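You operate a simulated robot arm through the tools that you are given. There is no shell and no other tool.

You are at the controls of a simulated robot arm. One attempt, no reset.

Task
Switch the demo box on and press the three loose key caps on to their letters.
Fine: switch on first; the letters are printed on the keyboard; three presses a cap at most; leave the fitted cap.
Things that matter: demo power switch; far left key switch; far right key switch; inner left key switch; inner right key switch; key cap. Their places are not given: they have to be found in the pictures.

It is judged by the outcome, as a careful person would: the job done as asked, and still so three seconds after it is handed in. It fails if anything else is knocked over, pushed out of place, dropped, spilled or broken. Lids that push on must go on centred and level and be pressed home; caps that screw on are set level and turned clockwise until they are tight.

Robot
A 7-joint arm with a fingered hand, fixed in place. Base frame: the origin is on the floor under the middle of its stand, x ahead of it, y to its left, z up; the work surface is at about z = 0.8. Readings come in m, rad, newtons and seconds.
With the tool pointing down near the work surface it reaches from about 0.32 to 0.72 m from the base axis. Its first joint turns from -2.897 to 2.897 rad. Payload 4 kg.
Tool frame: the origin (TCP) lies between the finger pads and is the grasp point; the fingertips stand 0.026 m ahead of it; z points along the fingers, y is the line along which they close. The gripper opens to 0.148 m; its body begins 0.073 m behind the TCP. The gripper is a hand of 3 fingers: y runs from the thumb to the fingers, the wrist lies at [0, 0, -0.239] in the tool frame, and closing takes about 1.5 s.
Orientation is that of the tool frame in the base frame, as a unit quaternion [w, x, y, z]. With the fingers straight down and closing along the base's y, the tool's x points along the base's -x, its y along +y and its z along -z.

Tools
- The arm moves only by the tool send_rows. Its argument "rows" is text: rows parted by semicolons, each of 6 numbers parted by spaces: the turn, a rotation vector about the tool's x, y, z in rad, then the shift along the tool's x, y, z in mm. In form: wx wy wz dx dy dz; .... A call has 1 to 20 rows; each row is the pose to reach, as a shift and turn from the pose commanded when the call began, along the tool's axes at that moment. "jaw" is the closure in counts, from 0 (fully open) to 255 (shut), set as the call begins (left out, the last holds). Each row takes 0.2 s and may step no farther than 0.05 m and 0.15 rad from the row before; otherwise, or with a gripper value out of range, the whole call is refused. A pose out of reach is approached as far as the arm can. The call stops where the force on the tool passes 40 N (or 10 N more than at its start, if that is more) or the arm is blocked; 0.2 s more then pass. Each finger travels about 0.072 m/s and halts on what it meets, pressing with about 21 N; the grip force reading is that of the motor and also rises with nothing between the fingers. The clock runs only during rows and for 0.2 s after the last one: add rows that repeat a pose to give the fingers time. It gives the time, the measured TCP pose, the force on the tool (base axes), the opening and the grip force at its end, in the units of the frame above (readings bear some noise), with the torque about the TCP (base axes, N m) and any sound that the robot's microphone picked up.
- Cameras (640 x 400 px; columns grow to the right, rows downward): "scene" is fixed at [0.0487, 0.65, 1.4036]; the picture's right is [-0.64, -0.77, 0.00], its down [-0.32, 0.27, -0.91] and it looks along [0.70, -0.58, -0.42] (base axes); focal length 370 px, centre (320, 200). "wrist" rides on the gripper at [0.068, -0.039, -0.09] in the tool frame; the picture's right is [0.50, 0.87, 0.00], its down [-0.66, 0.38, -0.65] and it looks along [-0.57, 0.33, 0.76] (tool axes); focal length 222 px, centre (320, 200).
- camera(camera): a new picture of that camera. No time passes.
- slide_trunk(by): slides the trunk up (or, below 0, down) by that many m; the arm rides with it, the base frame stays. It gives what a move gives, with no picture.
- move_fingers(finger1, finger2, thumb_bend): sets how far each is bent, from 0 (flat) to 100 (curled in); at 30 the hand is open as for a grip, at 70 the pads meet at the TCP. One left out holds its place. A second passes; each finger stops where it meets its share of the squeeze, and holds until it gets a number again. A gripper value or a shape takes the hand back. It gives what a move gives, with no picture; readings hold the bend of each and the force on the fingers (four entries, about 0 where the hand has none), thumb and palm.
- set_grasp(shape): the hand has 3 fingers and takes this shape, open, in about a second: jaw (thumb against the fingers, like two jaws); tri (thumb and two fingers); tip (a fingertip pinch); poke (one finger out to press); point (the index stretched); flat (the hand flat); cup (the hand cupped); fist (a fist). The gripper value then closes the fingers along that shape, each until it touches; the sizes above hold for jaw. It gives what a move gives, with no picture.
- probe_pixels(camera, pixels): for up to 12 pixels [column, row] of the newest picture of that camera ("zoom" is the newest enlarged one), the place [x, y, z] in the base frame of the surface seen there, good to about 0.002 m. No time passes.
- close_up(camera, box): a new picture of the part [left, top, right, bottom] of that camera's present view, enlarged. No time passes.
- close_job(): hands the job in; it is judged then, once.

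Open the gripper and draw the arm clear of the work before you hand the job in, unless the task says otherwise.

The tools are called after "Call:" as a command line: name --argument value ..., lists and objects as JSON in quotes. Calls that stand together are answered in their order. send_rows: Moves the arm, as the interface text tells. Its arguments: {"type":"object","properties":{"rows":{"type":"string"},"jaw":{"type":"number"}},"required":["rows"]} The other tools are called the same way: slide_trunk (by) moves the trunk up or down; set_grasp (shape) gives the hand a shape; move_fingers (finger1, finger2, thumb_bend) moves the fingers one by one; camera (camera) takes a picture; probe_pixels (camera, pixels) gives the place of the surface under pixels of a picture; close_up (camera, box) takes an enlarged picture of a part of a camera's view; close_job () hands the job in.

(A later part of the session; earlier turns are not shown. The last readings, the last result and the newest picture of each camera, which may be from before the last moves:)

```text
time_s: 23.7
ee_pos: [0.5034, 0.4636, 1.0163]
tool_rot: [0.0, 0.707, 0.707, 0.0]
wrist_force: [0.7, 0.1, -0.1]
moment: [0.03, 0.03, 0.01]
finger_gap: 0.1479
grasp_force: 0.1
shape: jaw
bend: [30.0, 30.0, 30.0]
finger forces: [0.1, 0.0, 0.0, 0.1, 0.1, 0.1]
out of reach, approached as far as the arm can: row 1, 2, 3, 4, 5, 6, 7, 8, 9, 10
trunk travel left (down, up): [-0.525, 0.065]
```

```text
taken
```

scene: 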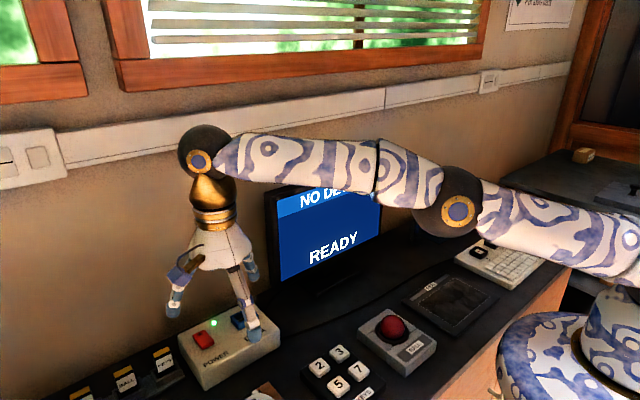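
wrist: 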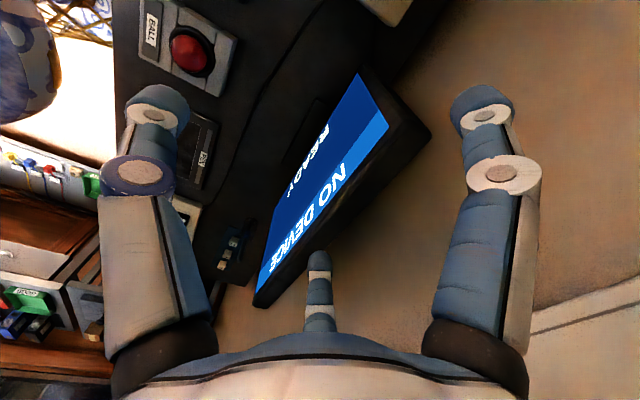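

Now at r≈0.684, z 1.016, still near the reach limit. I try an inward move of 60 mm from here.

Call:
send_rows --rows "0 0 0 -20 -20 0; 0 0 0 -40 -40 0; 0 0 0 -60 -60 0"

Call:
camera --camera "scene"

```text
time_s: 24.5
ee_pos: [0.4423, 0.4031, 1.0187]
tool_rot: [0.0, 0.708, 0.707, -0.001]
wrist_force: [0.4, 0.7, -0.5]
moment: [0.02, -0.04, 0.02]
finger_gap: 0.148
grasp_force: 0.0
shape: jaw
bend: [30.0, 30.0, 30.0]
finger forces: [0.0, 0.0, 0.0, 0.0, 0.0, 0.1]
trunk travel left (down, up): [-0.525, 0.065]
```

```text
taken
```

scene: 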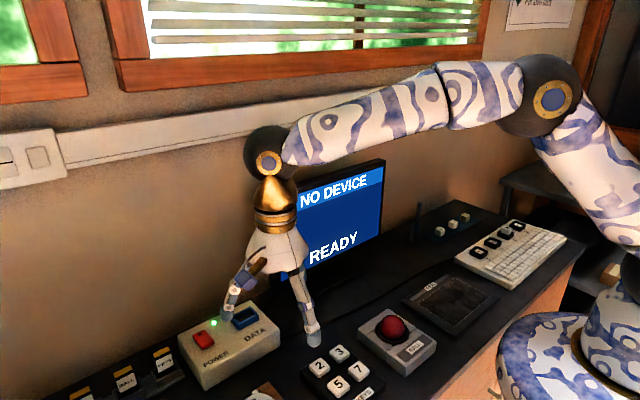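

The elbow is up again and the arm is free. Now I swing across to the keyboard side at z≈1.05, staying at moderate radius.

Call:
send_rows --rows "0 0 0 -42 -5 -10; 0 0 0 -85 -10 -20; 0 0 0 -128 -15 -30; 0 0 0 -171 -20 -30; 0 0 0 -214 -20 -30; 0 0 0 -257 -20 -30; 0 0 0 -300 -20 -30; 0 0 0 -343 -20 -30; 0 0 0 -386 -20 -30; 0 0 0 -429 -20 -30; 0 0 0 -472 -20 -30; 0 0 0 -515 -15 -30; 0 0 0 -558 -5 -30; 0 0 0 -600 5 -30; 0 0 0 -640 20 -30"

Call:
camera --camera "scene"

Call:
camera --camera "wrist"

```text
time_s: 27.7
ee_pos: [0.4676, -0.2347, 1.0519]
tool_rot: [0.0, 0.707, 0.707, 0.0]
wrist_force: [-0.4, -0.8, -0.1]
moment: [0.03, -0.02, -0.01]
finger_gap: 0.1478
grasp_force: 0.1
shape: jaw
bend: [30.0, 30.0, 30.0]
finger forces: [0.0, 0.0, 0.0, 0.0, 0.1, 0.1]
trunk travel left (down, up): [-0.525, 0.065]
```

```text
taken
```

scene: 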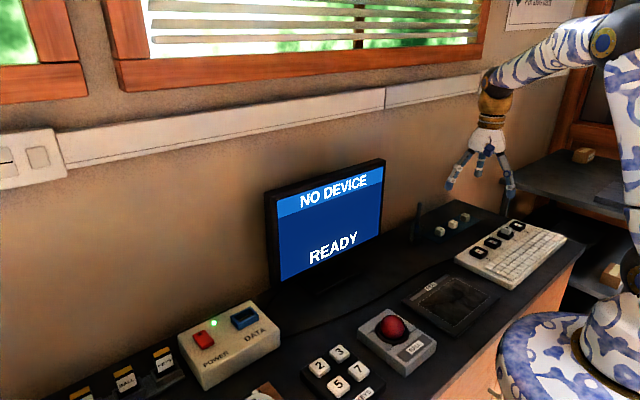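

```text
taken
```

wrist: 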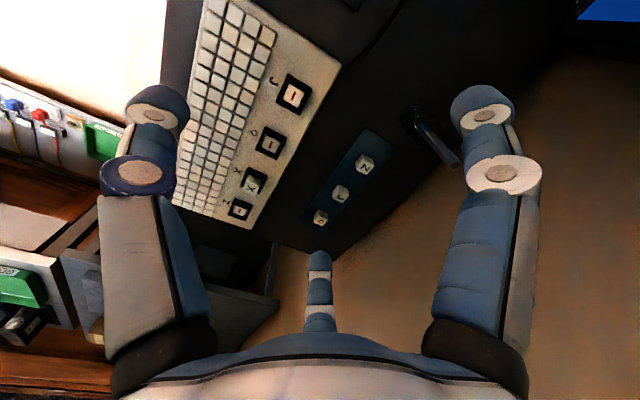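

Good overview from the wrist. I enlarge the wrist view of the keyboard and caps to refine the positions.

Call:
close_up --camera "wrist" --box '[200, 60, 400, 240]'

Call:
probe_pixels --camera "zoom" --pixels '[[530, 325], [455, 420], [392, 503], [296, 113], [220, 268], [172, 395], [130, 485]]'

```text
2.22 times, centred on (300, 150) of wrist
```

zoom: 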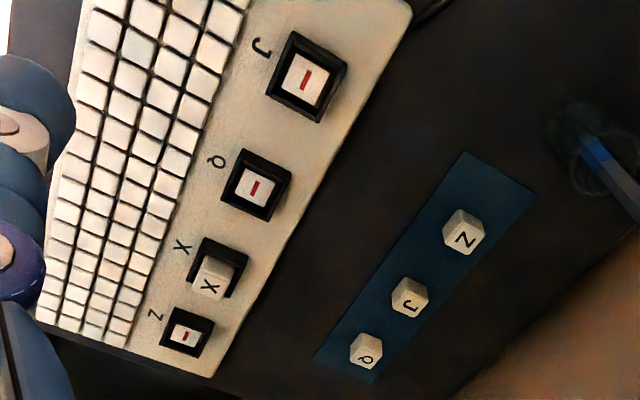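

```text
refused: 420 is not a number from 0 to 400
```

I probe cap tops and stems in this zoom.

Call:
probe_pixels --camera "zoom" --pixels '[[466, 238], [409, 306], [367, 358], [305, 78], [255, 187], [211, 284], [186, 335], [444, 230], [484, 228], [460, 212], [470, 254]]'

Call:
close_up --camera "wrist" --box '[310, 140, 390, 230]'

```text
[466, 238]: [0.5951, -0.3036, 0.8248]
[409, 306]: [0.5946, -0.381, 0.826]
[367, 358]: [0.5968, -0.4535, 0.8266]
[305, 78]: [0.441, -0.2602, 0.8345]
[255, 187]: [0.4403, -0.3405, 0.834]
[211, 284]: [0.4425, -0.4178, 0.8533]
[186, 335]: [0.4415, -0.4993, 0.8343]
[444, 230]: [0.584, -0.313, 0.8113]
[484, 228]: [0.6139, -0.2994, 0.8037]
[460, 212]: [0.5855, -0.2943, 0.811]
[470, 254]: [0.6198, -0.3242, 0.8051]
```

```text
4.44 times, centred on (350, 185) of wrist
```

zoom: 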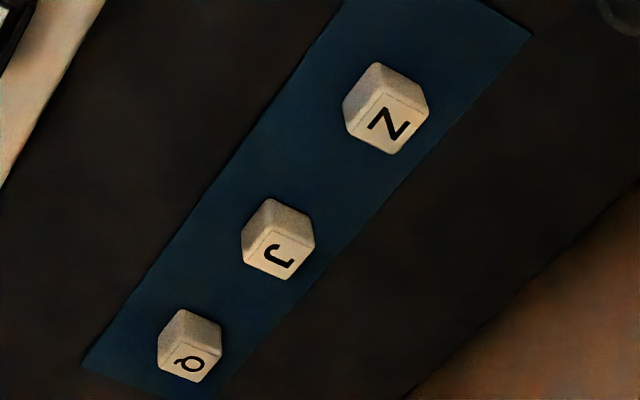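

Refined: Z at (0.594,-0.3035), J (0.594,-0.379), Q (0.595,-0.454). Before approaching, I measure the finger tips at a closure close to the cap's size (jaw 205) here in free air.

Call:
send_rows --rows "0 0 0 0 0 0; 0 0 0 0 0 0; 0 0 0 0 0 0; 0 0 0 0 0 0; 0 0 0 0 0 0; 0 0 0 0 0 0; 0 0 0 0 0 0; 0 0 0 0 0 0" --jaw 205

Call:
close_up --camera "scene" --box '[450, 130, 530, 200]'

Call:
close_up --camera "wrist" --box '[200, 90, 440, 260]'

```text
time_s: 29.5
ee_pos: [0.4655, -0.2334, 1.0531]
tool_rot: [0.0, 0.707, 0.707, 0.0]
wrist_force: [-0.1, -1.0, -0.5]
moment: [0.0, 0.03, 0.0]
finger_gap: 0.0296
grasp_force: 0.0
shape: jaw
bend: [75.0, 75.0, 70.0]
finger forces: [0.0, 0.1, 0.1, 0.0, 0.0, 0.1]
trunk travel left (down, up): [-0.525, 0.065]
```

```text
5.71 times, centred on (490, 165) of scene
```

zoom: 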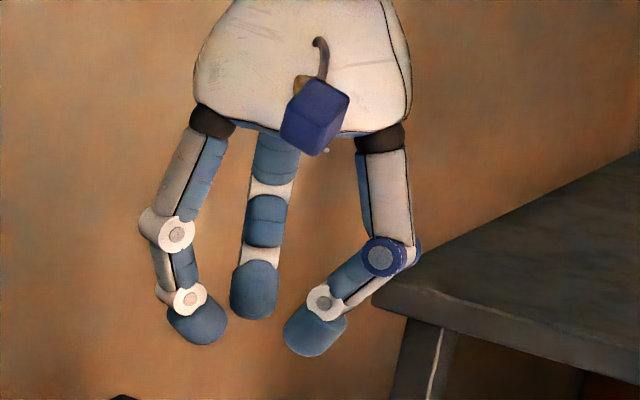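

```text
2.35 times, centred on (320, 175) of wrist
```

zoom: 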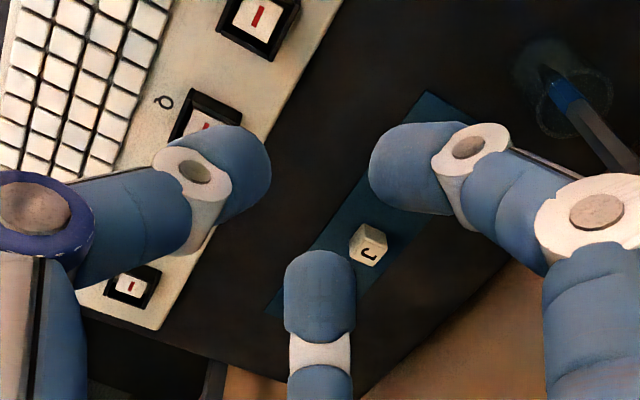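

I probe the fingertip surfaces from both views to fit their centres.

Call:
probe_pixels --camera "zoom" --pixels '[[240, 210], [225, 190], [255, 190], [240, 165], [400, 165], [390, 185], [400, 140], [380, 160], [320, 290], [320, 265], [305, 285], [340, 285]]'

Call:
close_up --camera "scene" --box '[450, 130, 530, 200]'

Call:
probe_pixels --camera "zoom" --pixels '[[200, 322], [195, 338], [215, 330], [180, 318], [255, 290], [253, 312], [240, 295], [270, 290], [315, 335], [305, 350], [300, 330], [335, 330]]'

```text
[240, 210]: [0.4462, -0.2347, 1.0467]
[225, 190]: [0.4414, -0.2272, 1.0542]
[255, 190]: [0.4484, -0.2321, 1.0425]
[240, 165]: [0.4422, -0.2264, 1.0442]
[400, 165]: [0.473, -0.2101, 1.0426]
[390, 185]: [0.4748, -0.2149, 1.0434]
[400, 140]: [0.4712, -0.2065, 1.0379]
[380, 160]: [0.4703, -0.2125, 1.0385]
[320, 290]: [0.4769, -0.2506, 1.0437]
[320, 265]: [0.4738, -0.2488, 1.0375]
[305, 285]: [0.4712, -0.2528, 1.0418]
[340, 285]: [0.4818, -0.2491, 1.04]
```

```text
5.71 times, centred on (490, 165) of scene
```

zoom: 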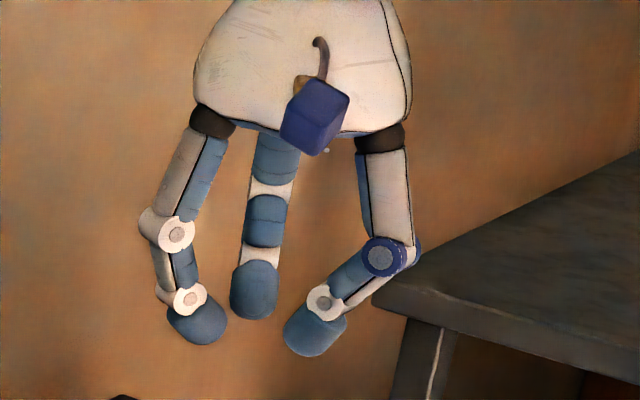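

```text
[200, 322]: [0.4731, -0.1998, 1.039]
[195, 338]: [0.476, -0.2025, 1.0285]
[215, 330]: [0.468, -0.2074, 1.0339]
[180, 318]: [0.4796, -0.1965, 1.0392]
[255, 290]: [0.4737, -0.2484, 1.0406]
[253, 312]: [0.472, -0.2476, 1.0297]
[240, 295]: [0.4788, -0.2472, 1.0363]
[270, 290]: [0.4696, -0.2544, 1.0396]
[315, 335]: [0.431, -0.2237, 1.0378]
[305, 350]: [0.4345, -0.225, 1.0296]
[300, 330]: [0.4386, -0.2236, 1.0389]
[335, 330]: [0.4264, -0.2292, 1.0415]
```

Fit: tip centres ≈14 mm ahead of the TCP, bottoms ≈26 mm ahead, tip radius ≈10.5 mm. Now I move to hover over cap Z with the hand half open (jaw 150).

Call:
send_rows --rows "0 0 0 -14 25 15; 0 0 0 -28 50 30; 0 0 0 -42 75 60; 0 0 0 -56 101 95; 0 0 0 -70 127 132; 0 0 0 -70 127 152; 0 0 0 -70 127 152" --jaw 150

Call:
camera --camera "scene"

Call:
camera --camera "wrist"

```text
time_s: 31.1
ee_pos: [0.5917, -0.3059, 0.8956]
tool_rot: [0.0, 0.708, 0.706, 0.0]
wrist_force: [-0.6, 0.4, -0.4]
moment: [-0.01, -0.01, 0.01]
finger_gap: 0.0609
grasp_force: 0.1
shape: jaw
bend: [77.0, 77.0, 70.0]
finger forces: [0.1, 0.1, 0.1, 0.0, 0.0, 0.0]
trunk travel left (down, up): [-0.525, 0.065]
```

```text
taken
```

scene: 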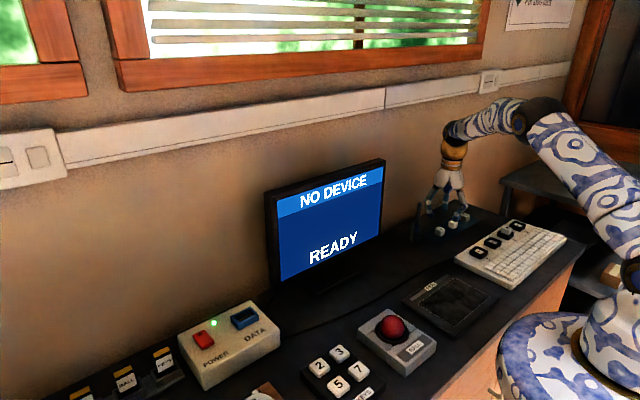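

```text
taken
```

wrist: 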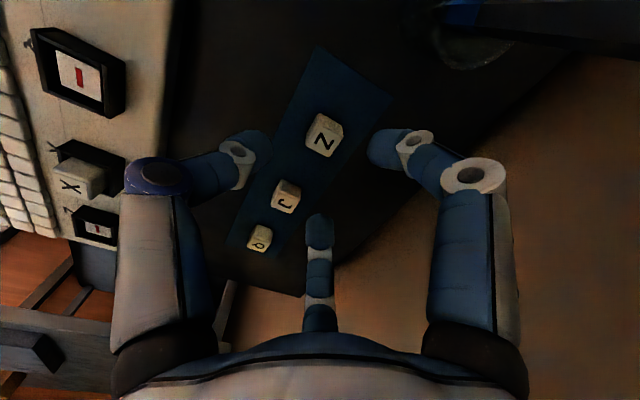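

The hand hovers above Z. I take close-ups to check lateral alignment and average the pose with a short hold.

Call:
send_rows --rows "0 0 0 0 0 0"

Call:
close_up --camera "scene" --box '[405, 165, 485, 245]'

Call:
close_up --camera "wrist" --box '[220, 80, 440, 220]'

Call:
probe_pixels --camera "zoom" --pixels '[[300, 178], [255, 198], [300, 215], [345, 120], [290, 100], [256, 165], [350, 165], [320, 105], [190, 325], [110, 450]]'

```text
time_s: 31.5
ee_pos: [0.5923, -0.3046, 0.8969]
tool_rot: [0.0, 0.707, 0.707, 0.0]
wrist_force: [-0.4, 0.0, -0.5]
moment: [-0.02, 0.02, -0.01]
finger_gap: 0.0604
grasp_force: 0.2
shape: jaw
bend: [77.0, 77.0, 70.0]
finger forces: [0.0, 0.0, 0.0, 0.1, 0.1, 0.1]
trunk travel left (down, up): [-0.525, 0.065]
```

```text
5.00 times, centred on (445, 205) of scene
```

zoom: 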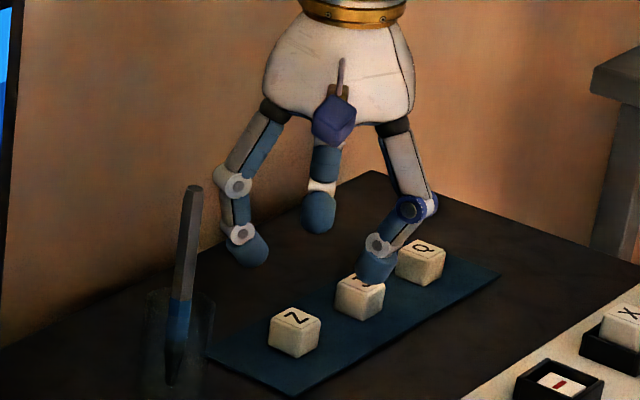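

```text
2.86 times, centred on (330, 150) of wrist
```

zoom: 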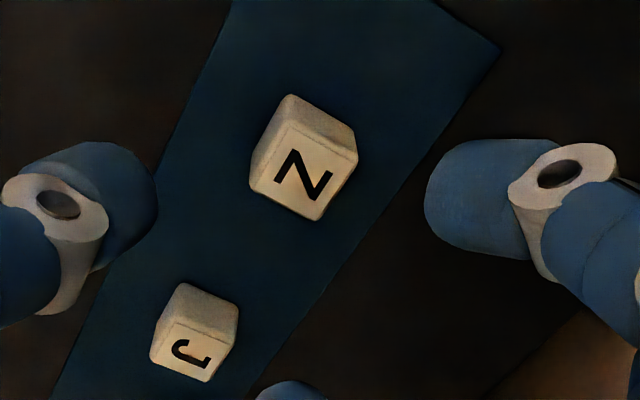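

```text
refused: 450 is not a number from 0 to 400
```

I probe Z's top-face corners in the wrist zoom.

Call:
probe_pixels --camera "zoom" --pixels '[[292, 126], [352, 154], [317, 214], [255, 188], [304, 170], [199, 331], [228, 335], [206, 378], [155, 355], [187, 315]]'

```text
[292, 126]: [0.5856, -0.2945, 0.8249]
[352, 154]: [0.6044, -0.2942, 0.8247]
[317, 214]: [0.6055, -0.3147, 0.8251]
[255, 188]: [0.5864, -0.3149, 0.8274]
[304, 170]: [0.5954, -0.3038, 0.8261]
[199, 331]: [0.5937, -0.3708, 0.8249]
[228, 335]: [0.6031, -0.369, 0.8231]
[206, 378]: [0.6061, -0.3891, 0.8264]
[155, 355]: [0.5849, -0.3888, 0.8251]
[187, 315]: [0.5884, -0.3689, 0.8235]
```

Z's centre is about (0.594,-0.3045), aligned with the base axes. I lower 58 mm with the hand half open, shifting 2 mm in x, and look again before closing.

Call:
send_rows --rows "0 0 0 0 1 20; 0 0 0 0 2 40; 0 0 0 0 2 50; 0 0 0 0 2 58; 0 0 0 0 2 58"

Call:
close_up --camera "scene" --box '[405, 185, 485, 250]'

Call:
close_up --camera "wrist" --box '[220, 80, 440, 220]'

```text
time_s: 32.7
ee_pos: [0.5936, -0.3054, 0.8383]
tool_rot: [0.001, 0.707, 0.707, -0.001]
wrist_force: [0.3, -0.6, -0.4]
moment: [0.04, -0.04, 0.01]
finger_gap: 0.0606
grasp_force: 0.1
shape: jaw
bend: [77.0, 77.0, 70.0]
finger forces: [0.0, 0.0, 0.1, 0.0, 0.0, 0.1]
trunk travel left (down, up): [-0.525, 0.065]
```

```text
6.15 times, centred on (445, 218) of scene
```

zoom: 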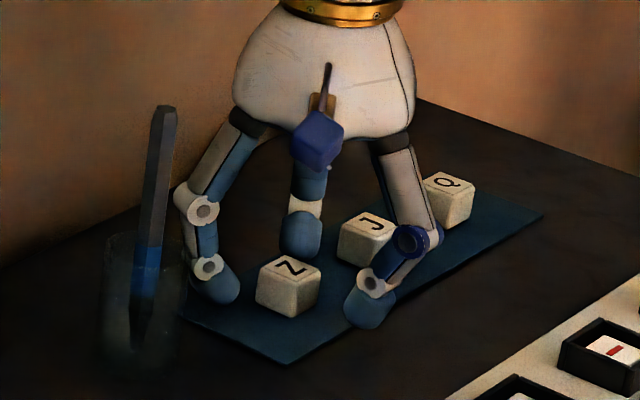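

```text
2.86 times, centred on (330, 150) of wrist
```

zoom: 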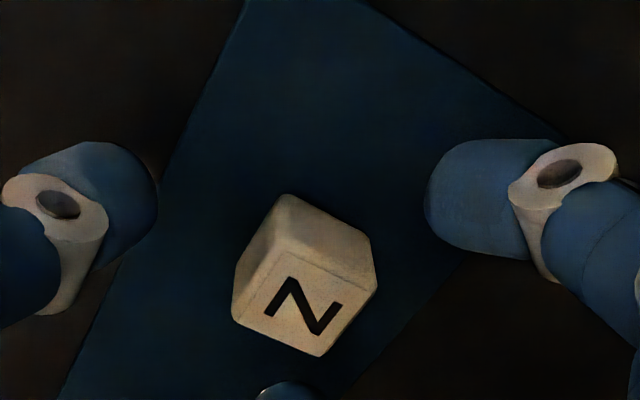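

The fingers surround Z with clear space to J. I probe the tips' heights before closing.

Call:
close_up --camera "scene" --box '[425, 205, 465, 240]'

Call:
probe_pixels --camera "zoom" --pixels '[[60, 230], [100, 200], [260, 130], [270, 160], [430, 230], [410, 260], [440, 280], [230, 240], [300, 200], [210, 180], [260, 190], [320, 205]]'

```text
11.43 times, centred on (445, 222) of scene
```

zoom: 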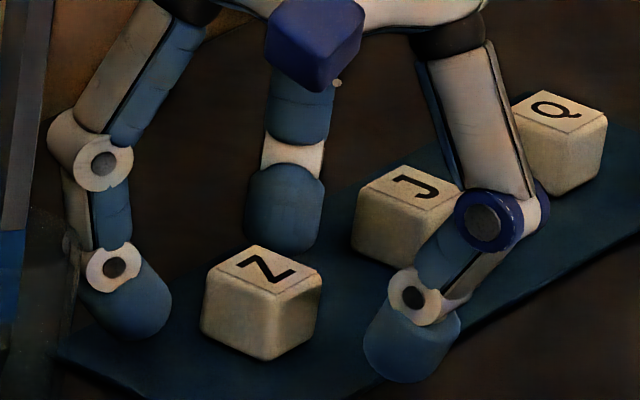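

```text
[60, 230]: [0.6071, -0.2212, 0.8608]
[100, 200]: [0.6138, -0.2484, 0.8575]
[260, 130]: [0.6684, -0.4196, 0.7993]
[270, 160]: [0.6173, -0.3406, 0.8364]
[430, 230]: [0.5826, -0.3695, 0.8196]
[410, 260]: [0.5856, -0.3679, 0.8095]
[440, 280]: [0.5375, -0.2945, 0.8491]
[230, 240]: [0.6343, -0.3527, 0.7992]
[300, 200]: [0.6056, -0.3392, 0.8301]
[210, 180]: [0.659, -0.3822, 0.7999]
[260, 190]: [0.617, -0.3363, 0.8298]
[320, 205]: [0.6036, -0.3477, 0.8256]
```

Checking the lowest visible points of the three tips.

Call:
probe_pixels --camera "zoom" --pixels '[[400, 378], [415, 345], [130, 336], [140, 310], [285, 247], [285, 225], [262, 270], [262, 356]]'

```text
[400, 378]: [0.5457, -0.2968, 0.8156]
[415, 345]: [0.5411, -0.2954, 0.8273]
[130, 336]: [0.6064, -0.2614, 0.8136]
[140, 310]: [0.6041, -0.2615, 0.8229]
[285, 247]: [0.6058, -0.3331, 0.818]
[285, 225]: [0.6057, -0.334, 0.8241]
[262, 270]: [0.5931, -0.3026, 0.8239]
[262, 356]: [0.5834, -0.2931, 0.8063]
```

Tip bottoms are ≈0.813, a bit high for the cap (top 0.825). I lower 5 mm more and close the hand on the cap.

Call:
send_rows --rows "0 0 0 0 0 2.5; 0 0 0 0 0 5; 0 0 0 0 0 5"

Call:
send_rows --rows "0 0 0 0 0 0; 0 0 0 0 0 0; 0 0 0 0 0 0; 0 0 0 0 0 0; 0 0 0 0 0 0; 0 0 0 0 0 0; 0 0 0 0 0 0" --jaw 255

Call:
close_up --camera "scene" --box '[425, 205, 465, 240]'

Call:
close_up --camera "wrist" --box '[220, 110, 440, 250]'

```text
time_s: 33.5
ee_pos: [0.5909, -0.3045, 0.8317]
tool_rot: [0.0, 0.707, 0.707, -0.001]
wrist_force: [0.0, -0.3, 0.5]
moment: [0.03, -0.01, 0.02]
finger_gap: 0.0609
grasp_force: 0.0
shape: jaw
bend: [77.0, 77.0, 70.0]
finger forces: [0.0, 0.0, 0.0, 0.1, 0.1, 0.1]
trunk travel left (down, up): [-0.525, 0.065]
```

```text
time_s: 35.1
ee_pos: [0.5897, -0.3045, 0.8329]
tool_rot: [0.0, 0.707, 0.707, 0.0]
wrist_force: [-0.1, -0.2, 1.1]
moment: [-0.01, -0.01, 0.03]
finger_gap: 0.0173
grasp_force: 20.5
shape: jaw
bend: [75.0, 75.0, 70.0]
finger forces: [16.3, 16.6, 0.1, 0.1, 18.0, 0.0]
trunk travel left (down, up): [-0.525, 0.065]
```

```text
11.43 times, centred on (445, 222) of scene
```

zoom: 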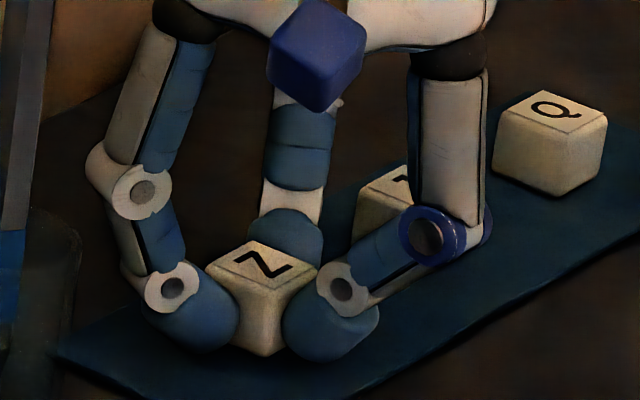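

```text
2.86 times, centred on (330, 180) of wrist
```

zoom: 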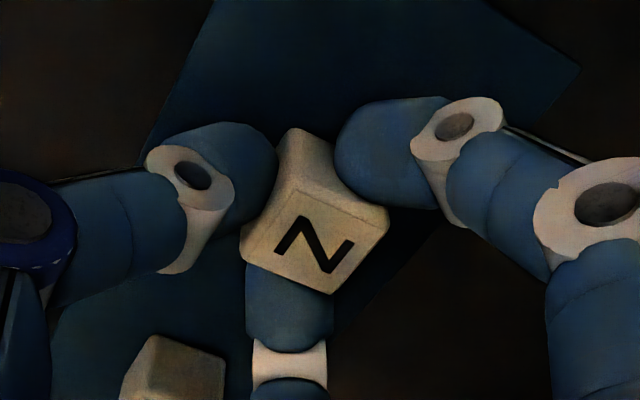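

The cap is held (forces 16/17/18 N). I lift it 40 mm and check how it sits in the fingers.

Call:
send_rows --rows "0 0 0 0 0 -5; 0 0 0 0 0 -20; 0 0 0 0 0 -40; 0 0 0 0 0 -40"

Call:
close_up --camera "scene" --box '[425, 190, 465, 225]'

Call:
probe_pixels --camera "zoom" --pixels '[[200, 270], [330, 280], [262, 290], [262, 180], [250, 200], [300, 190], [240, 160], [215, 285], [310, 285], [265, 230], [240, 230], [290, 230]]'

```text
time_s: 36.1
ee_pos: [0.5916, -0.304, 0.8731]
tool_rot: [0.0, 0.708, 0.707, 0.0]
wrist_force: [0.4, -0.6, 0.4]
moment: [0.0, 0.04, 0.0]
finger_gap: 0.0174
grasp_force: 20.7
shape: jaw
bend: [75.0, 75.0, 70.0]
finger forces: [16.3, 16.5, 0.0, 0.0, 17.9, 0.1]
trunk travel left (down, up): [-0.525, 0.065]
```

```text
11.43 times, centred on (445, 208) of scene
```

zoom: 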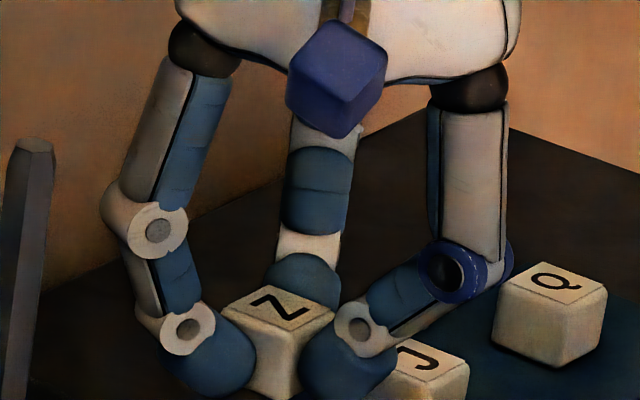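

```text
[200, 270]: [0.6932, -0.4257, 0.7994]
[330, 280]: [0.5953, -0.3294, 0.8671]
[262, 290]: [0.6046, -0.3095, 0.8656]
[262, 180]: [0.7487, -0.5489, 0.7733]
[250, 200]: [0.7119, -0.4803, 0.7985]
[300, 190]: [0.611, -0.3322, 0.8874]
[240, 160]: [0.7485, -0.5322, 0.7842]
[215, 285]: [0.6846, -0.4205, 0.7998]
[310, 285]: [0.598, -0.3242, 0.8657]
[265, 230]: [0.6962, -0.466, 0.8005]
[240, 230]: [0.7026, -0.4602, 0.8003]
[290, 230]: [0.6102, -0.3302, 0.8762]
```

Cap lifted. I take a lower close-up to see the tip bottoms relative to the cap bottom, and a wrist view for its yaw.

Call:
close_up --camera "scene" --box '[425, 208, 465, 233]'

Call:
probe_pixels --camera "zoom" --pixels '[[265, 10], [335, 42], [285, 62], [222, 38], [275, 35], [275, 110], [275, 175], [215, 140], [350, 150], [180, 130], [340, 165], [280, 140]]'

Call:
close_up --camera "wrist" --box '[260, 150, 400, 240]'

```text
16.00 times, centred on (445, 220) of scene
```

zoom: 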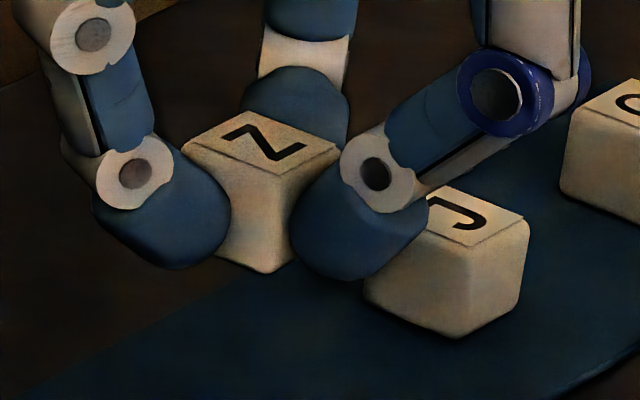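

```text
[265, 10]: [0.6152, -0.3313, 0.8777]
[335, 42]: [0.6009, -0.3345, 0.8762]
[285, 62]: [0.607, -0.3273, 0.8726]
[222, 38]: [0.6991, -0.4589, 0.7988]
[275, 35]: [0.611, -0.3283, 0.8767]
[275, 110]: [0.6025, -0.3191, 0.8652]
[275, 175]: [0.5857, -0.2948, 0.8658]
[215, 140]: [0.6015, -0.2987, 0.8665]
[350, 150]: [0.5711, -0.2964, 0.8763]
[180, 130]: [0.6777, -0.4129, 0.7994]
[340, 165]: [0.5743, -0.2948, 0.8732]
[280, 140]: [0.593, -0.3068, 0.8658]
```

```text
4.44 times, centred on (330, 195) of wrist
```

zoom: 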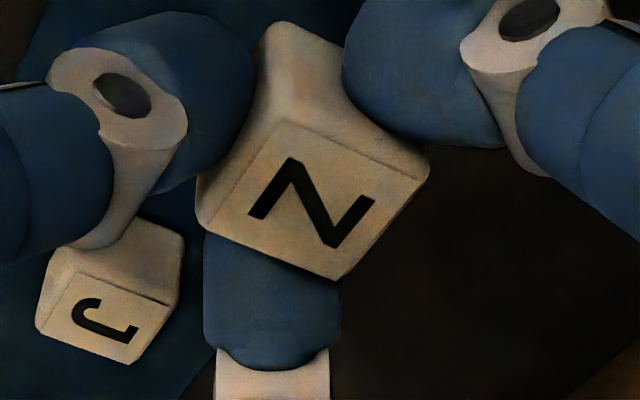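

I re-take the scene close-up and probe the lowest points of cap and tips.

Call:
close_up --camera "scene" --box '[425, 208, 465, 233]'

Call:
probe_pixels --camera "zoom" --pixels '[[180, 264], [180, 240], [150, 255], [345, 276], [345, 250], [320, 268], [270, 268], [262, 262], [245, 255], [260, 210], [210, 255], [375, 265]]'

```text
16.00 times, centred on (445, 220) of scene
```

zoom: 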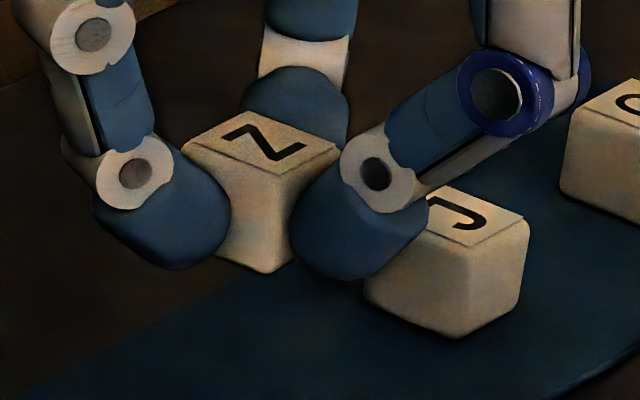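

```text
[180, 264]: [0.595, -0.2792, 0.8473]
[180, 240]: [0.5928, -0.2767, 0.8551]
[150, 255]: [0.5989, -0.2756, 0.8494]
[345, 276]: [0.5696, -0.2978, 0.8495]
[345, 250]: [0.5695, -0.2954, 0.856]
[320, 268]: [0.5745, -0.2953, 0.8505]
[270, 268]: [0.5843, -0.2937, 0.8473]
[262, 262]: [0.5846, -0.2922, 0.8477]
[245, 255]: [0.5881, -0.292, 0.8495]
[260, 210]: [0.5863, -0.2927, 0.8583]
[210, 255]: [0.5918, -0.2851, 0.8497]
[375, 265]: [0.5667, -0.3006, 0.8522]
```

Tip bottoms are only ~3–5 mm above the cap bottom, which would touch the black rims when placing. I set the cap back, regrip 4.5 mm higher.

Call:
send_rows --rows "0 0 0 0 0 20; 0 0 0 0 0 35; 0 0 0 0 0 40; 0 0 0 0 0 40"

Call:
send_rows --rows "0 0 0 0 0 0; 0 0 0 0 0 0; 0 0 0 0 0 0; 0 0 0 0 0 0; 0 0 0 0 0 -2; 0 0 0 0 0 -4.5; 0 0 0 0 0 -4.5" --jaw 180

Call:
close_up --camera "scene" --box '[425, 208, 465, 240]'

Call:
close_up --camera "wrist" --box '[260, 150, 400, 240]'

```text
time_s: 37.1
ee_pos: [0.59, -0.3058, 0.8313]
tool_rot: [-0.001, 0.708, 0.706, 0.0]
wrist_force: [-0.6, 0.0, 5.7]
moment: [-0.03, -0.07, -0.02]
finger_gap: 0.0175
grasp_force: 21.0
shape: jaw
bend: [75.0, 75.0, 70.0]
finger forces: [16.9, 17.2, 0.0, 0.1, 18.6, 0.1]
trunk travel left (down, up): [-0.525, 0.065]
```

```text
time_s: 38.7
ee_pos: [0.5905, -0.3065, 0.8356]
tool_rot: [-0.001, 0.708, 0.706, 0.0]
wrist_force: [0.1, 0.4, -0.1]
moment: [0.03, 0.02, 0.01]
finger_gap: 0.0432
grasp_force: 0.0
shape: jaw
bend: [77.0, 77.0, 70.0]
finger forces: [0.0, 0.0, 0.1, 0.1, 0.1, 0.0]
trunk travel left (down, up): [-0.525, 0.065]
```

```text
12.50 times, centred on (445, 224) of scene
```

zoom: 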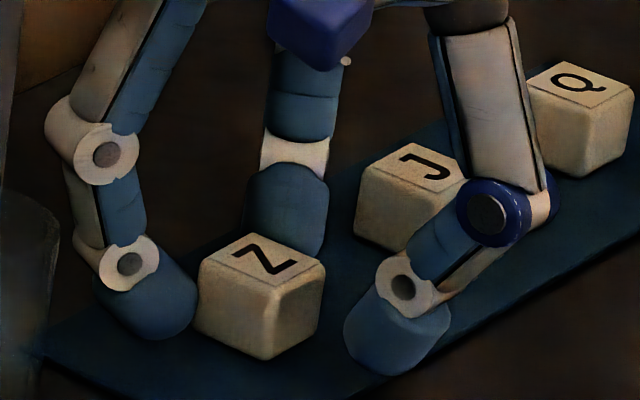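

```text
4.44 times, centred on (330, 195) of wrist
```

zoom: 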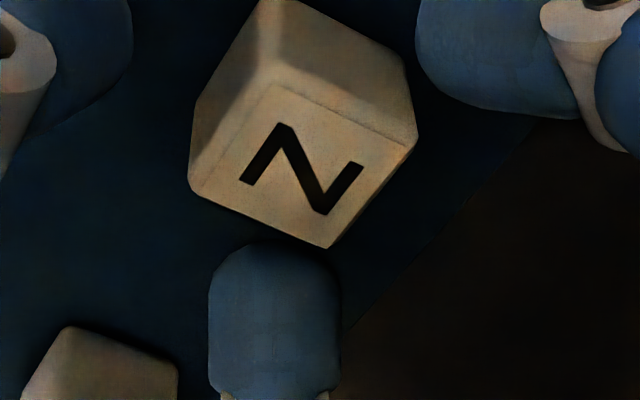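

The cap stands level on the mat. I close again at this higher grip and lift 40 mm.

Call:
send_rows --rows "0 0 0 0 0 0; 0 0 0 0 0 0; 0 0 0 0 0 0; 0 0 0 0 0 0; 0 0 0 0 0 0; 0 0 0 0 0 0" --jaw 255

Call:
send_rows --rows "0 0 0 0 0 -5; 0 0 0 0 0 -20; 0 0 0 0 0 -40; 0 0 0 0 0 -40"

Call:
close_up --camera "scene" --box '[425, 205, 465, 230]'

Call:
probe_pixels --camera "zoom" --pixels '[[275, 110], [275, 175], [215, 140], [280, 140], [320, 150], [250, 115], [345, 250], [345, 276], [180, 264], [270, 262]]'

```text
time_s: 40.1
ee_pos: [0.5908, -0.3055, 0.8358]
tool_rot: [-0.001, 0.708, 0.706, 0.0]
wrist_force: [0.2, -0.4, 1.4]
moment: [0.01, -0.02, -0.02]
finger_gap: 0.0178
grasp_force: 20.7
shape: jaw
bend: [75.0, 75.0, 70.0]
finger forces: [16.7, 16.2, 0.0, 0.0, 17.9, 0.0]
trunk travel left (down, up): [-0.525, 0.065]
```

```text
time_s: 41.1
ee_pos: [0.5904, -0.3059, 0.8755]
tool_rot: [0.0, 0.707, 0.707, 0.0]
wrist_force: [0.1, 0.0, -0.6]
moment: [0.02, -0.04, -0.04]
finger_gap: 0.0181
grasp_force: 20.9
shape: jaw
bend: [75.0, 75.0, 70.0]
finger forces: [16.6, 16.3, 0.1, 0.0, 17.9, 0.0]
trunk travel left (down, up): [-0.525, 0.065]
```

```text
16.00 times, centred on (445, 218) of scene
```

zoom: 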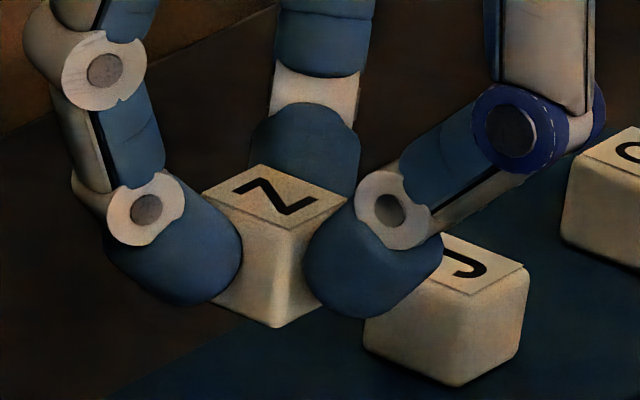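

```text
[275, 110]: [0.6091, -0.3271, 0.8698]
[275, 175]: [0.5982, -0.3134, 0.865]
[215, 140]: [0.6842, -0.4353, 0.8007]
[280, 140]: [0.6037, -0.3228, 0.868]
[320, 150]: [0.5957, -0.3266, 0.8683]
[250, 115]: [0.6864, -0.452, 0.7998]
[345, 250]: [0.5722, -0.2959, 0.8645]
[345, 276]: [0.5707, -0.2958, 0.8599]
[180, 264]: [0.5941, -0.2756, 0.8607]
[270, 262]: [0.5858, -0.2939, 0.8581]
```

Now tips are ~7 mm above the cap bottom. I probe the top-face corners to get its centre relative to the TCP.

Call:
probe_pixels --camera "zoom" --pixels '[[263, 168], [341, 203], [276, 227], [208, 194], [275, 197], [300, 185], [235, 180], [240, 210], [310, 215], [276, 240], [276, 320]]'

Call:
close_up --camera "wrist" --box '[260, 150, 400, 240]'

Call:
probe_pixels --camera "zoom" --pixels '[[280, 125], [425, 170], [340, 275], [205, 220], [310, 200], [280, 60], [330, 60]]'

```text
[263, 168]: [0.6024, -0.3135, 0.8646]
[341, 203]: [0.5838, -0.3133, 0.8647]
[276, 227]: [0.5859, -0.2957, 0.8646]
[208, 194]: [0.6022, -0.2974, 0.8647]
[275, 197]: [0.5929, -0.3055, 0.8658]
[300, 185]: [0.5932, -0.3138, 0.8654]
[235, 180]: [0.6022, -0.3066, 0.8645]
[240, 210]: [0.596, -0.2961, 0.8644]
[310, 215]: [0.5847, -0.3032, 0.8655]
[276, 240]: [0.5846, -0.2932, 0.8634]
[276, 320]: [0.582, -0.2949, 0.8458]
```

```text
4.44 times, centred on (330, 195) of wrist
```

zoom: 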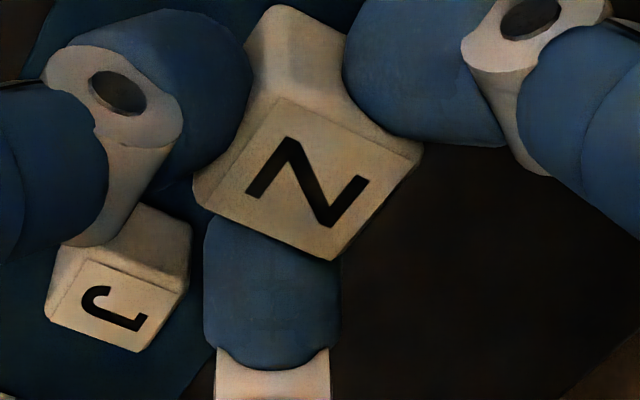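

```text
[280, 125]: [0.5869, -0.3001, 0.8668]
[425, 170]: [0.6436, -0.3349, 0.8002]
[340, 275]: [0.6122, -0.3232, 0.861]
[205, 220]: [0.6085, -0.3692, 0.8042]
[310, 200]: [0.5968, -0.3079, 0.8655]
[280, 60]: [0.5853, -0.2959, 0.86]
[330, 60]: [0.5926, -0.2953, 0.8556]
```

Cap centre (scene) is (0.5936,-0.3050), level, nearly square. I raise 40 mm and carry it over the far right switch at (0.439,-0.499).

Call:
send_rows --rows "0 0 0 0 0 -20; 0 0 0 0 0 -40; 0 0 0 -32 -26 -40; 0 0 0 -64 -52 -40; 0 0 0 -97 -77 -40; 0 0 0 -129 -103 -40; 0 0 0 -162 -129 -40; 0 0 0 -194 -154.6 -40; 0 0 0 -194 -154.6 -40"

Call:
camera --camera "scene"

Call:
close_up --camera "scene" --box '[490, 195, 550, 245]'

```text
time_s: 43.1
ee_pos: [0.4354, -0.4987, 0.9157]
tool_rot: [0.0, 0.708, 0.706, -0.001]
wrist_force: [0.0, 0.6, 1.1]
moment: [-0.02, 0.04, 0.0]
finger_gap: 0.0176
grasp_force: 20.6
shape: jaw
bend: [75.0, 75.0, 70.0]
finger forces: [16.6, 16.3, 0.0, 0.0, 17.7, 0.0]
trunk travel left (down, up): [-0.525, 0.065]
```

```text
taken
```

scene: 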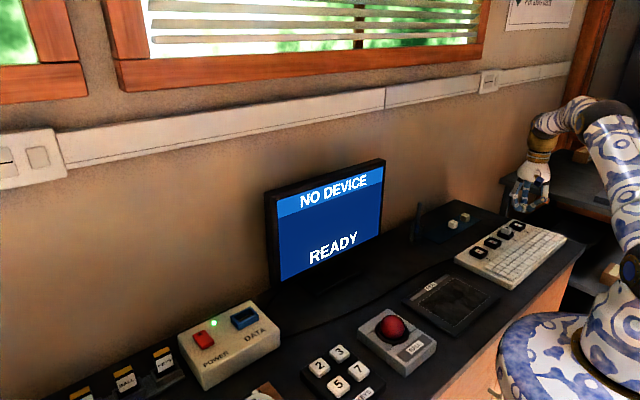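

```text
8.00 times, centred on (520, 220) of scene
```

zoom: 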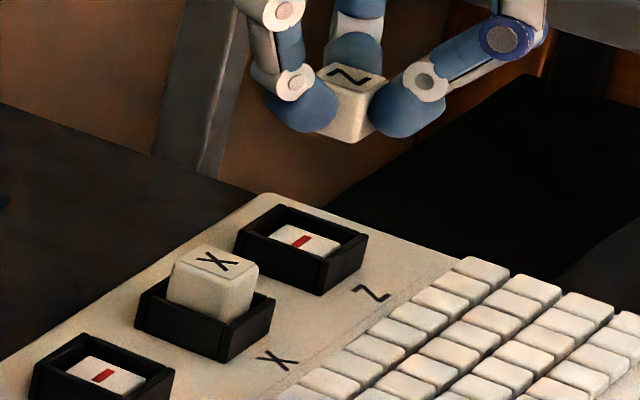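

The cap is above the far right switch. I probe cap top corners and box corners in one tight close-up.

Call:
close_up --camera "scene" --box '[505, 200, 541, 222]'

Call:
probe_pixels --camera "zoom" --pixels '[[330, 75], [320, 60], [380, 85], [340, 110], [300, 80], [345, 95], [345, 190], [345, 130]]'

Call:
close_up --camera "scene" --box '[500, 213, 536, 236]'

```text
16.00 times, centred on (523, 211) of scene
```

zoom: 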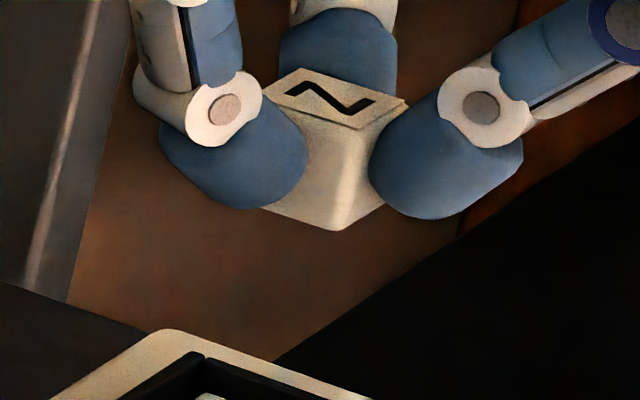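

```text
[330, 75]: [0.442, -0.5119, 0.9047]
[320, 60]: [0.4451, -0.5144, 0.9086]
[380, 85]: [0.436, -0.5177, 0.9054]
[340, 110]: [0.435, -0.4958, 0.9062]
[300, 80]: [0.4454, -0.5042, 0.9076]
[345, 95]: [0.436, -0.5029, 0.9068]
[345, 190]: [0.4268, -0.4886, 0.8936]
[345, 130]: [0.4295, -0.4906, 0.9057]
```

```text
16.00 times, centred on (518, 224) of scene
```

zoom: 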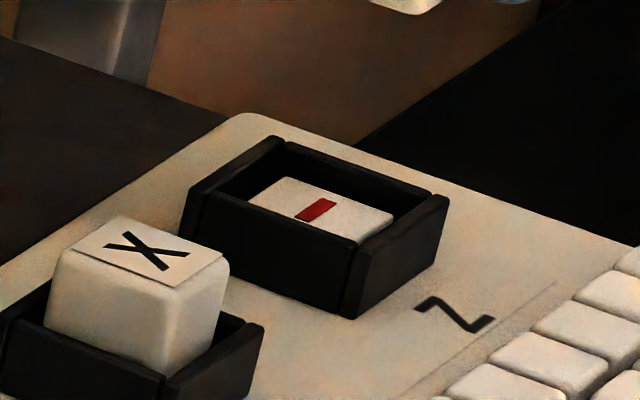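

Estimated cap centre matches the target to about 1 mm. I lower 36 mm so the cap bottom is just above the rims, then check alignment from both cameras.

Call:
send_rows --rows "0 0 0 0 0 15; 0 0 0 0 0 28; 0 0 0 0 0 36; 0 0 0 0 0 36"

Call:
close_up --camera "scene" --box '[497, 207, 537, 235]'

Call:
close_up --camera "wrist" --box '[230, 130, 410, 250]'

```text
time_s: 44.1
ee_pos: [0.4346, -0.4999, 0.8792]
tool_rot: [0.0, 0.708, 0.706, 0.0]
wrist_force: [-0.6, 0.0, -1.2]
moment: [-0.01, 0.0, 0.01]
finger_gap: 0.0178
grasp_force: 20.8
shape: jaw
bend: [75.0, 75.0, 70.0]
finger forces: [16.6, 16.3, 0.0, 0.0, 17.5, 0.0]
trunk travel left (down, up): [-0.525, 0.065]
```

```text
14.29 times, centred on (517, 221) of scene
```

zoom: 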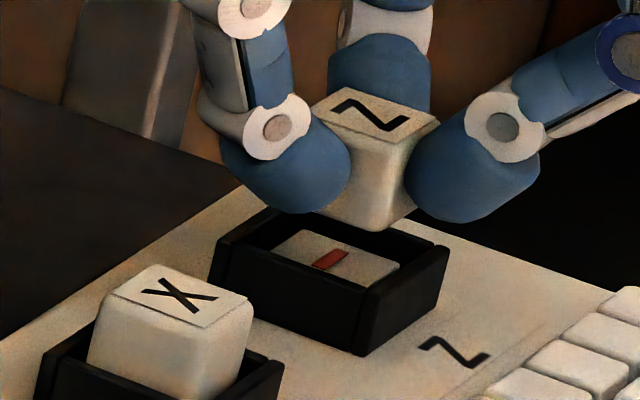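

```text
3.33 times, centred on (320, 190) of wrist
```

zoom: 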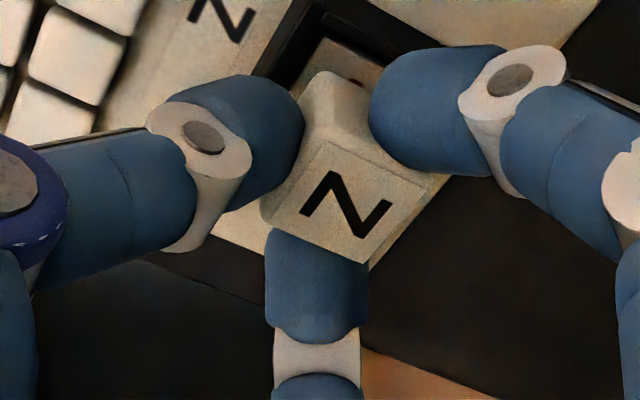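

Alignment looks within about 1 mm. I check the yaw with a tighter zoom of the cap top.

Call:
close_up --camera "scene" --box '[513, 208, 531, 220]'

Call:
close_up --camera "scene" --box '[499, 222, 517, 234]'

```text
16.00 times, centred on (522, 214) of scene
```

zoom: 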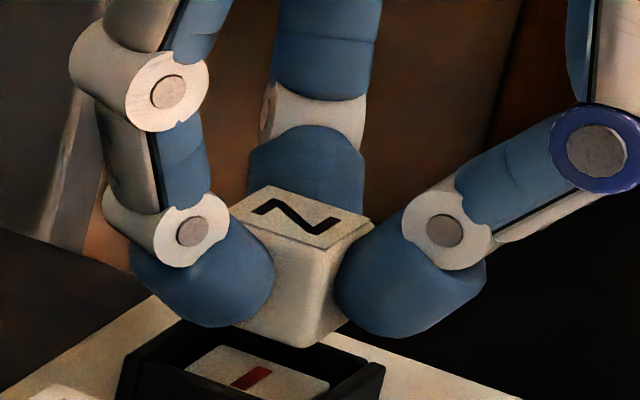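

```text
16.00 times, centred on (508, 228) of scene
```

zoom: 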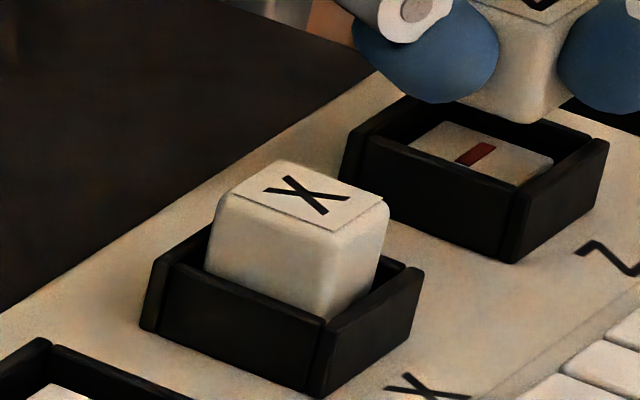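

Cap and box edges are parallel to within a few degrees. I lower in small steps towards the stem (contact expected near 12 mm), watching the force.

Call:
send_rows --rows "0 0 0 0 0 4; 0 0 0 0 0 8; 0 0 0 0 0 10; 0 0 0 0 0 11; 0 0 0 0 0 12; 0 0 0 0 0 12"

Call:
close_up --camera "scene" --box '[499, 210, 537, 235]'

```text
time_s: 45.5
ee_pos: [0.4349, -0.4989, 0.8699]
tool_rot: [0.0, 0.707, 0.707, 0.0]
wrist_force: [0.0, -0.4, -0.7]
moment: [0.03, 0.02, -0.02]
finger_gap: 0.0178
grasp_force: 21.5
shape: jaw
bend: [75.0, 75.0, 70.0]
finger forces: [16.6, 16.3, 0.0, 0.0, 17.5, 0.0]
trunk travel left (down, up): [-0.525, 0.065]
```

```text
16.00 times, centred on (518, 222) of scene
```

zoom: 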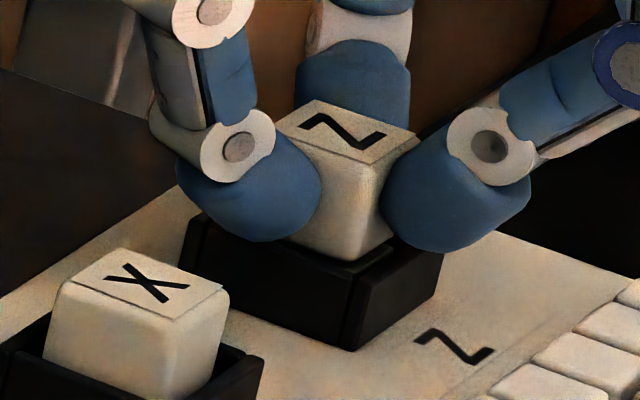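

No contact force yet. I probe the Z top height against the X top.

Call:
probe_pixels --camera "zoom" --pixels '[[345, 130], [320, 145], [375, 140], [317, 105], [415, 140], [365, 160], [145, 283], [172, 315], [222, 288], [122, 252], [70, 283]]'

```text
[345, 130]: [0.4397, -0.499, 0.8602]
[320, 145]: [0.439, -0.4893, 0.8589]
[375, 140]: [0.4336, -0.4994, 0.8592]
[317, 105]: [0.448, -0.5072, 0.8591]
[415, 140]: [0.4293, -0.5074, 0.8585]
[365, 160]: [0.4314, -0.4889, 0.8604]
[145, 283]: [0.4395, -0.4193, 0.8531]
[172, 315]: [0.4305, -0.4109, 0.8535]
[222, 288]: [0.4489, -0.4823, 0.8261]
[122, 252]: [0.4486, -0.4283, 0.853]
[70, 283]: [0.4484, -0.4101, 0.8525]
```

Z's centre is (0.4397,-0.498); X's is (0.4395,-0.4194), so I shift 1 mm in −y and go down another 4 mm in 1 mm steps.

Call:
send_rows --rows "0 0 0 -1 0 0; 0 0 0 -1 0 1; 0 0 0 -1 0 2; 0 0 0 -1 0 3; 0 0 0 -1 0 3.5; 0 0 0 -1 0 3.5"

```text
time_s: 46.9
ee_pos: [0.4355, -0.5009, 0.8656]
tool_rot: [0.0, 0.708, 0.706, 0.0]
wrist_force: [0.2, -0.7, 0.8]
moment: [-0.01, -0.01, -0.05]
finger_gap: 0.0178
grasp_force: 21.1
shape: jaw
bend: [75.0, 75.0, 70.0]
finger forces: [16.6, 16.5, 0.0, 0.0, 17.4, 0.1]
trunk travel left (down, up): [-0.525, 0.065]
```

Call:
close_up --camera "scene" --box '[499, 210, 537, 235]'

Call:
probe_pixels --camera "zoom" --pixels '[[345, 145], [320, 158], [375, 155], [317, 120], [410, 155], [362, 175], [145, 283], [240, 230], [410, 240], [350, 255]]'

```text
16.00 times, centred on (518, 222) of scene
```

zoom: 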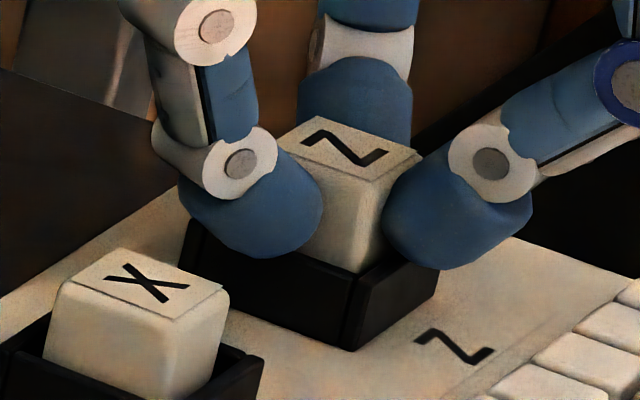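

```text
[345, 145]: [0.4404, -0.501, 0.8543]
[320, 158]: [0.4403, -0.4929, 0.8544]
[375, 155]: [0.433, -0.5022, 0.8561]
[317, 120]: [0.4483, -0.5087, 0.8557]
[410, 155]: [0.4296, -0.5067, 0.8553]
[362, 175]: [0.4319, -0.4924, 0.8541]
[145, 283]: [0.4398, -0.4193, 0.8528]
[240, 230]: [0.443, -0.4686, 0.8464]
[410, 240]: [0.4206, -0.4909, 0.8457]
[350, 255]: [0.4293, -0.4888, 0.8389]
```

Z's top is at 0.855, just 2 mm above the seated X (0.853). I ease down up to 1.5 mm more to feel the stem.

Call:
send_rows --rows "0 0 0 0 0 0.5; 0 0 0 0 0 1; 0 0 0 0 0 1"

```text
time_s: 47.7
ee_pos: [0.4349, -0.5007, 0.8638]
tool_rot: [0.001, 0.708, 0.707, 0.001]
wrist_force: [1.3, -0.4, 7.1]
moment: [-0.01, -0.08, 0.0]
finger_gap: 0.0178
grasp_force: 20.9
shape: jaw
bend: [75.0, 75.0, 70.0]
finger forces: [20.4, 20.0, 0.0, 0.0, 18.6, 0.0]
trunk travel left (down, up): [-0.525, 0.065]
```

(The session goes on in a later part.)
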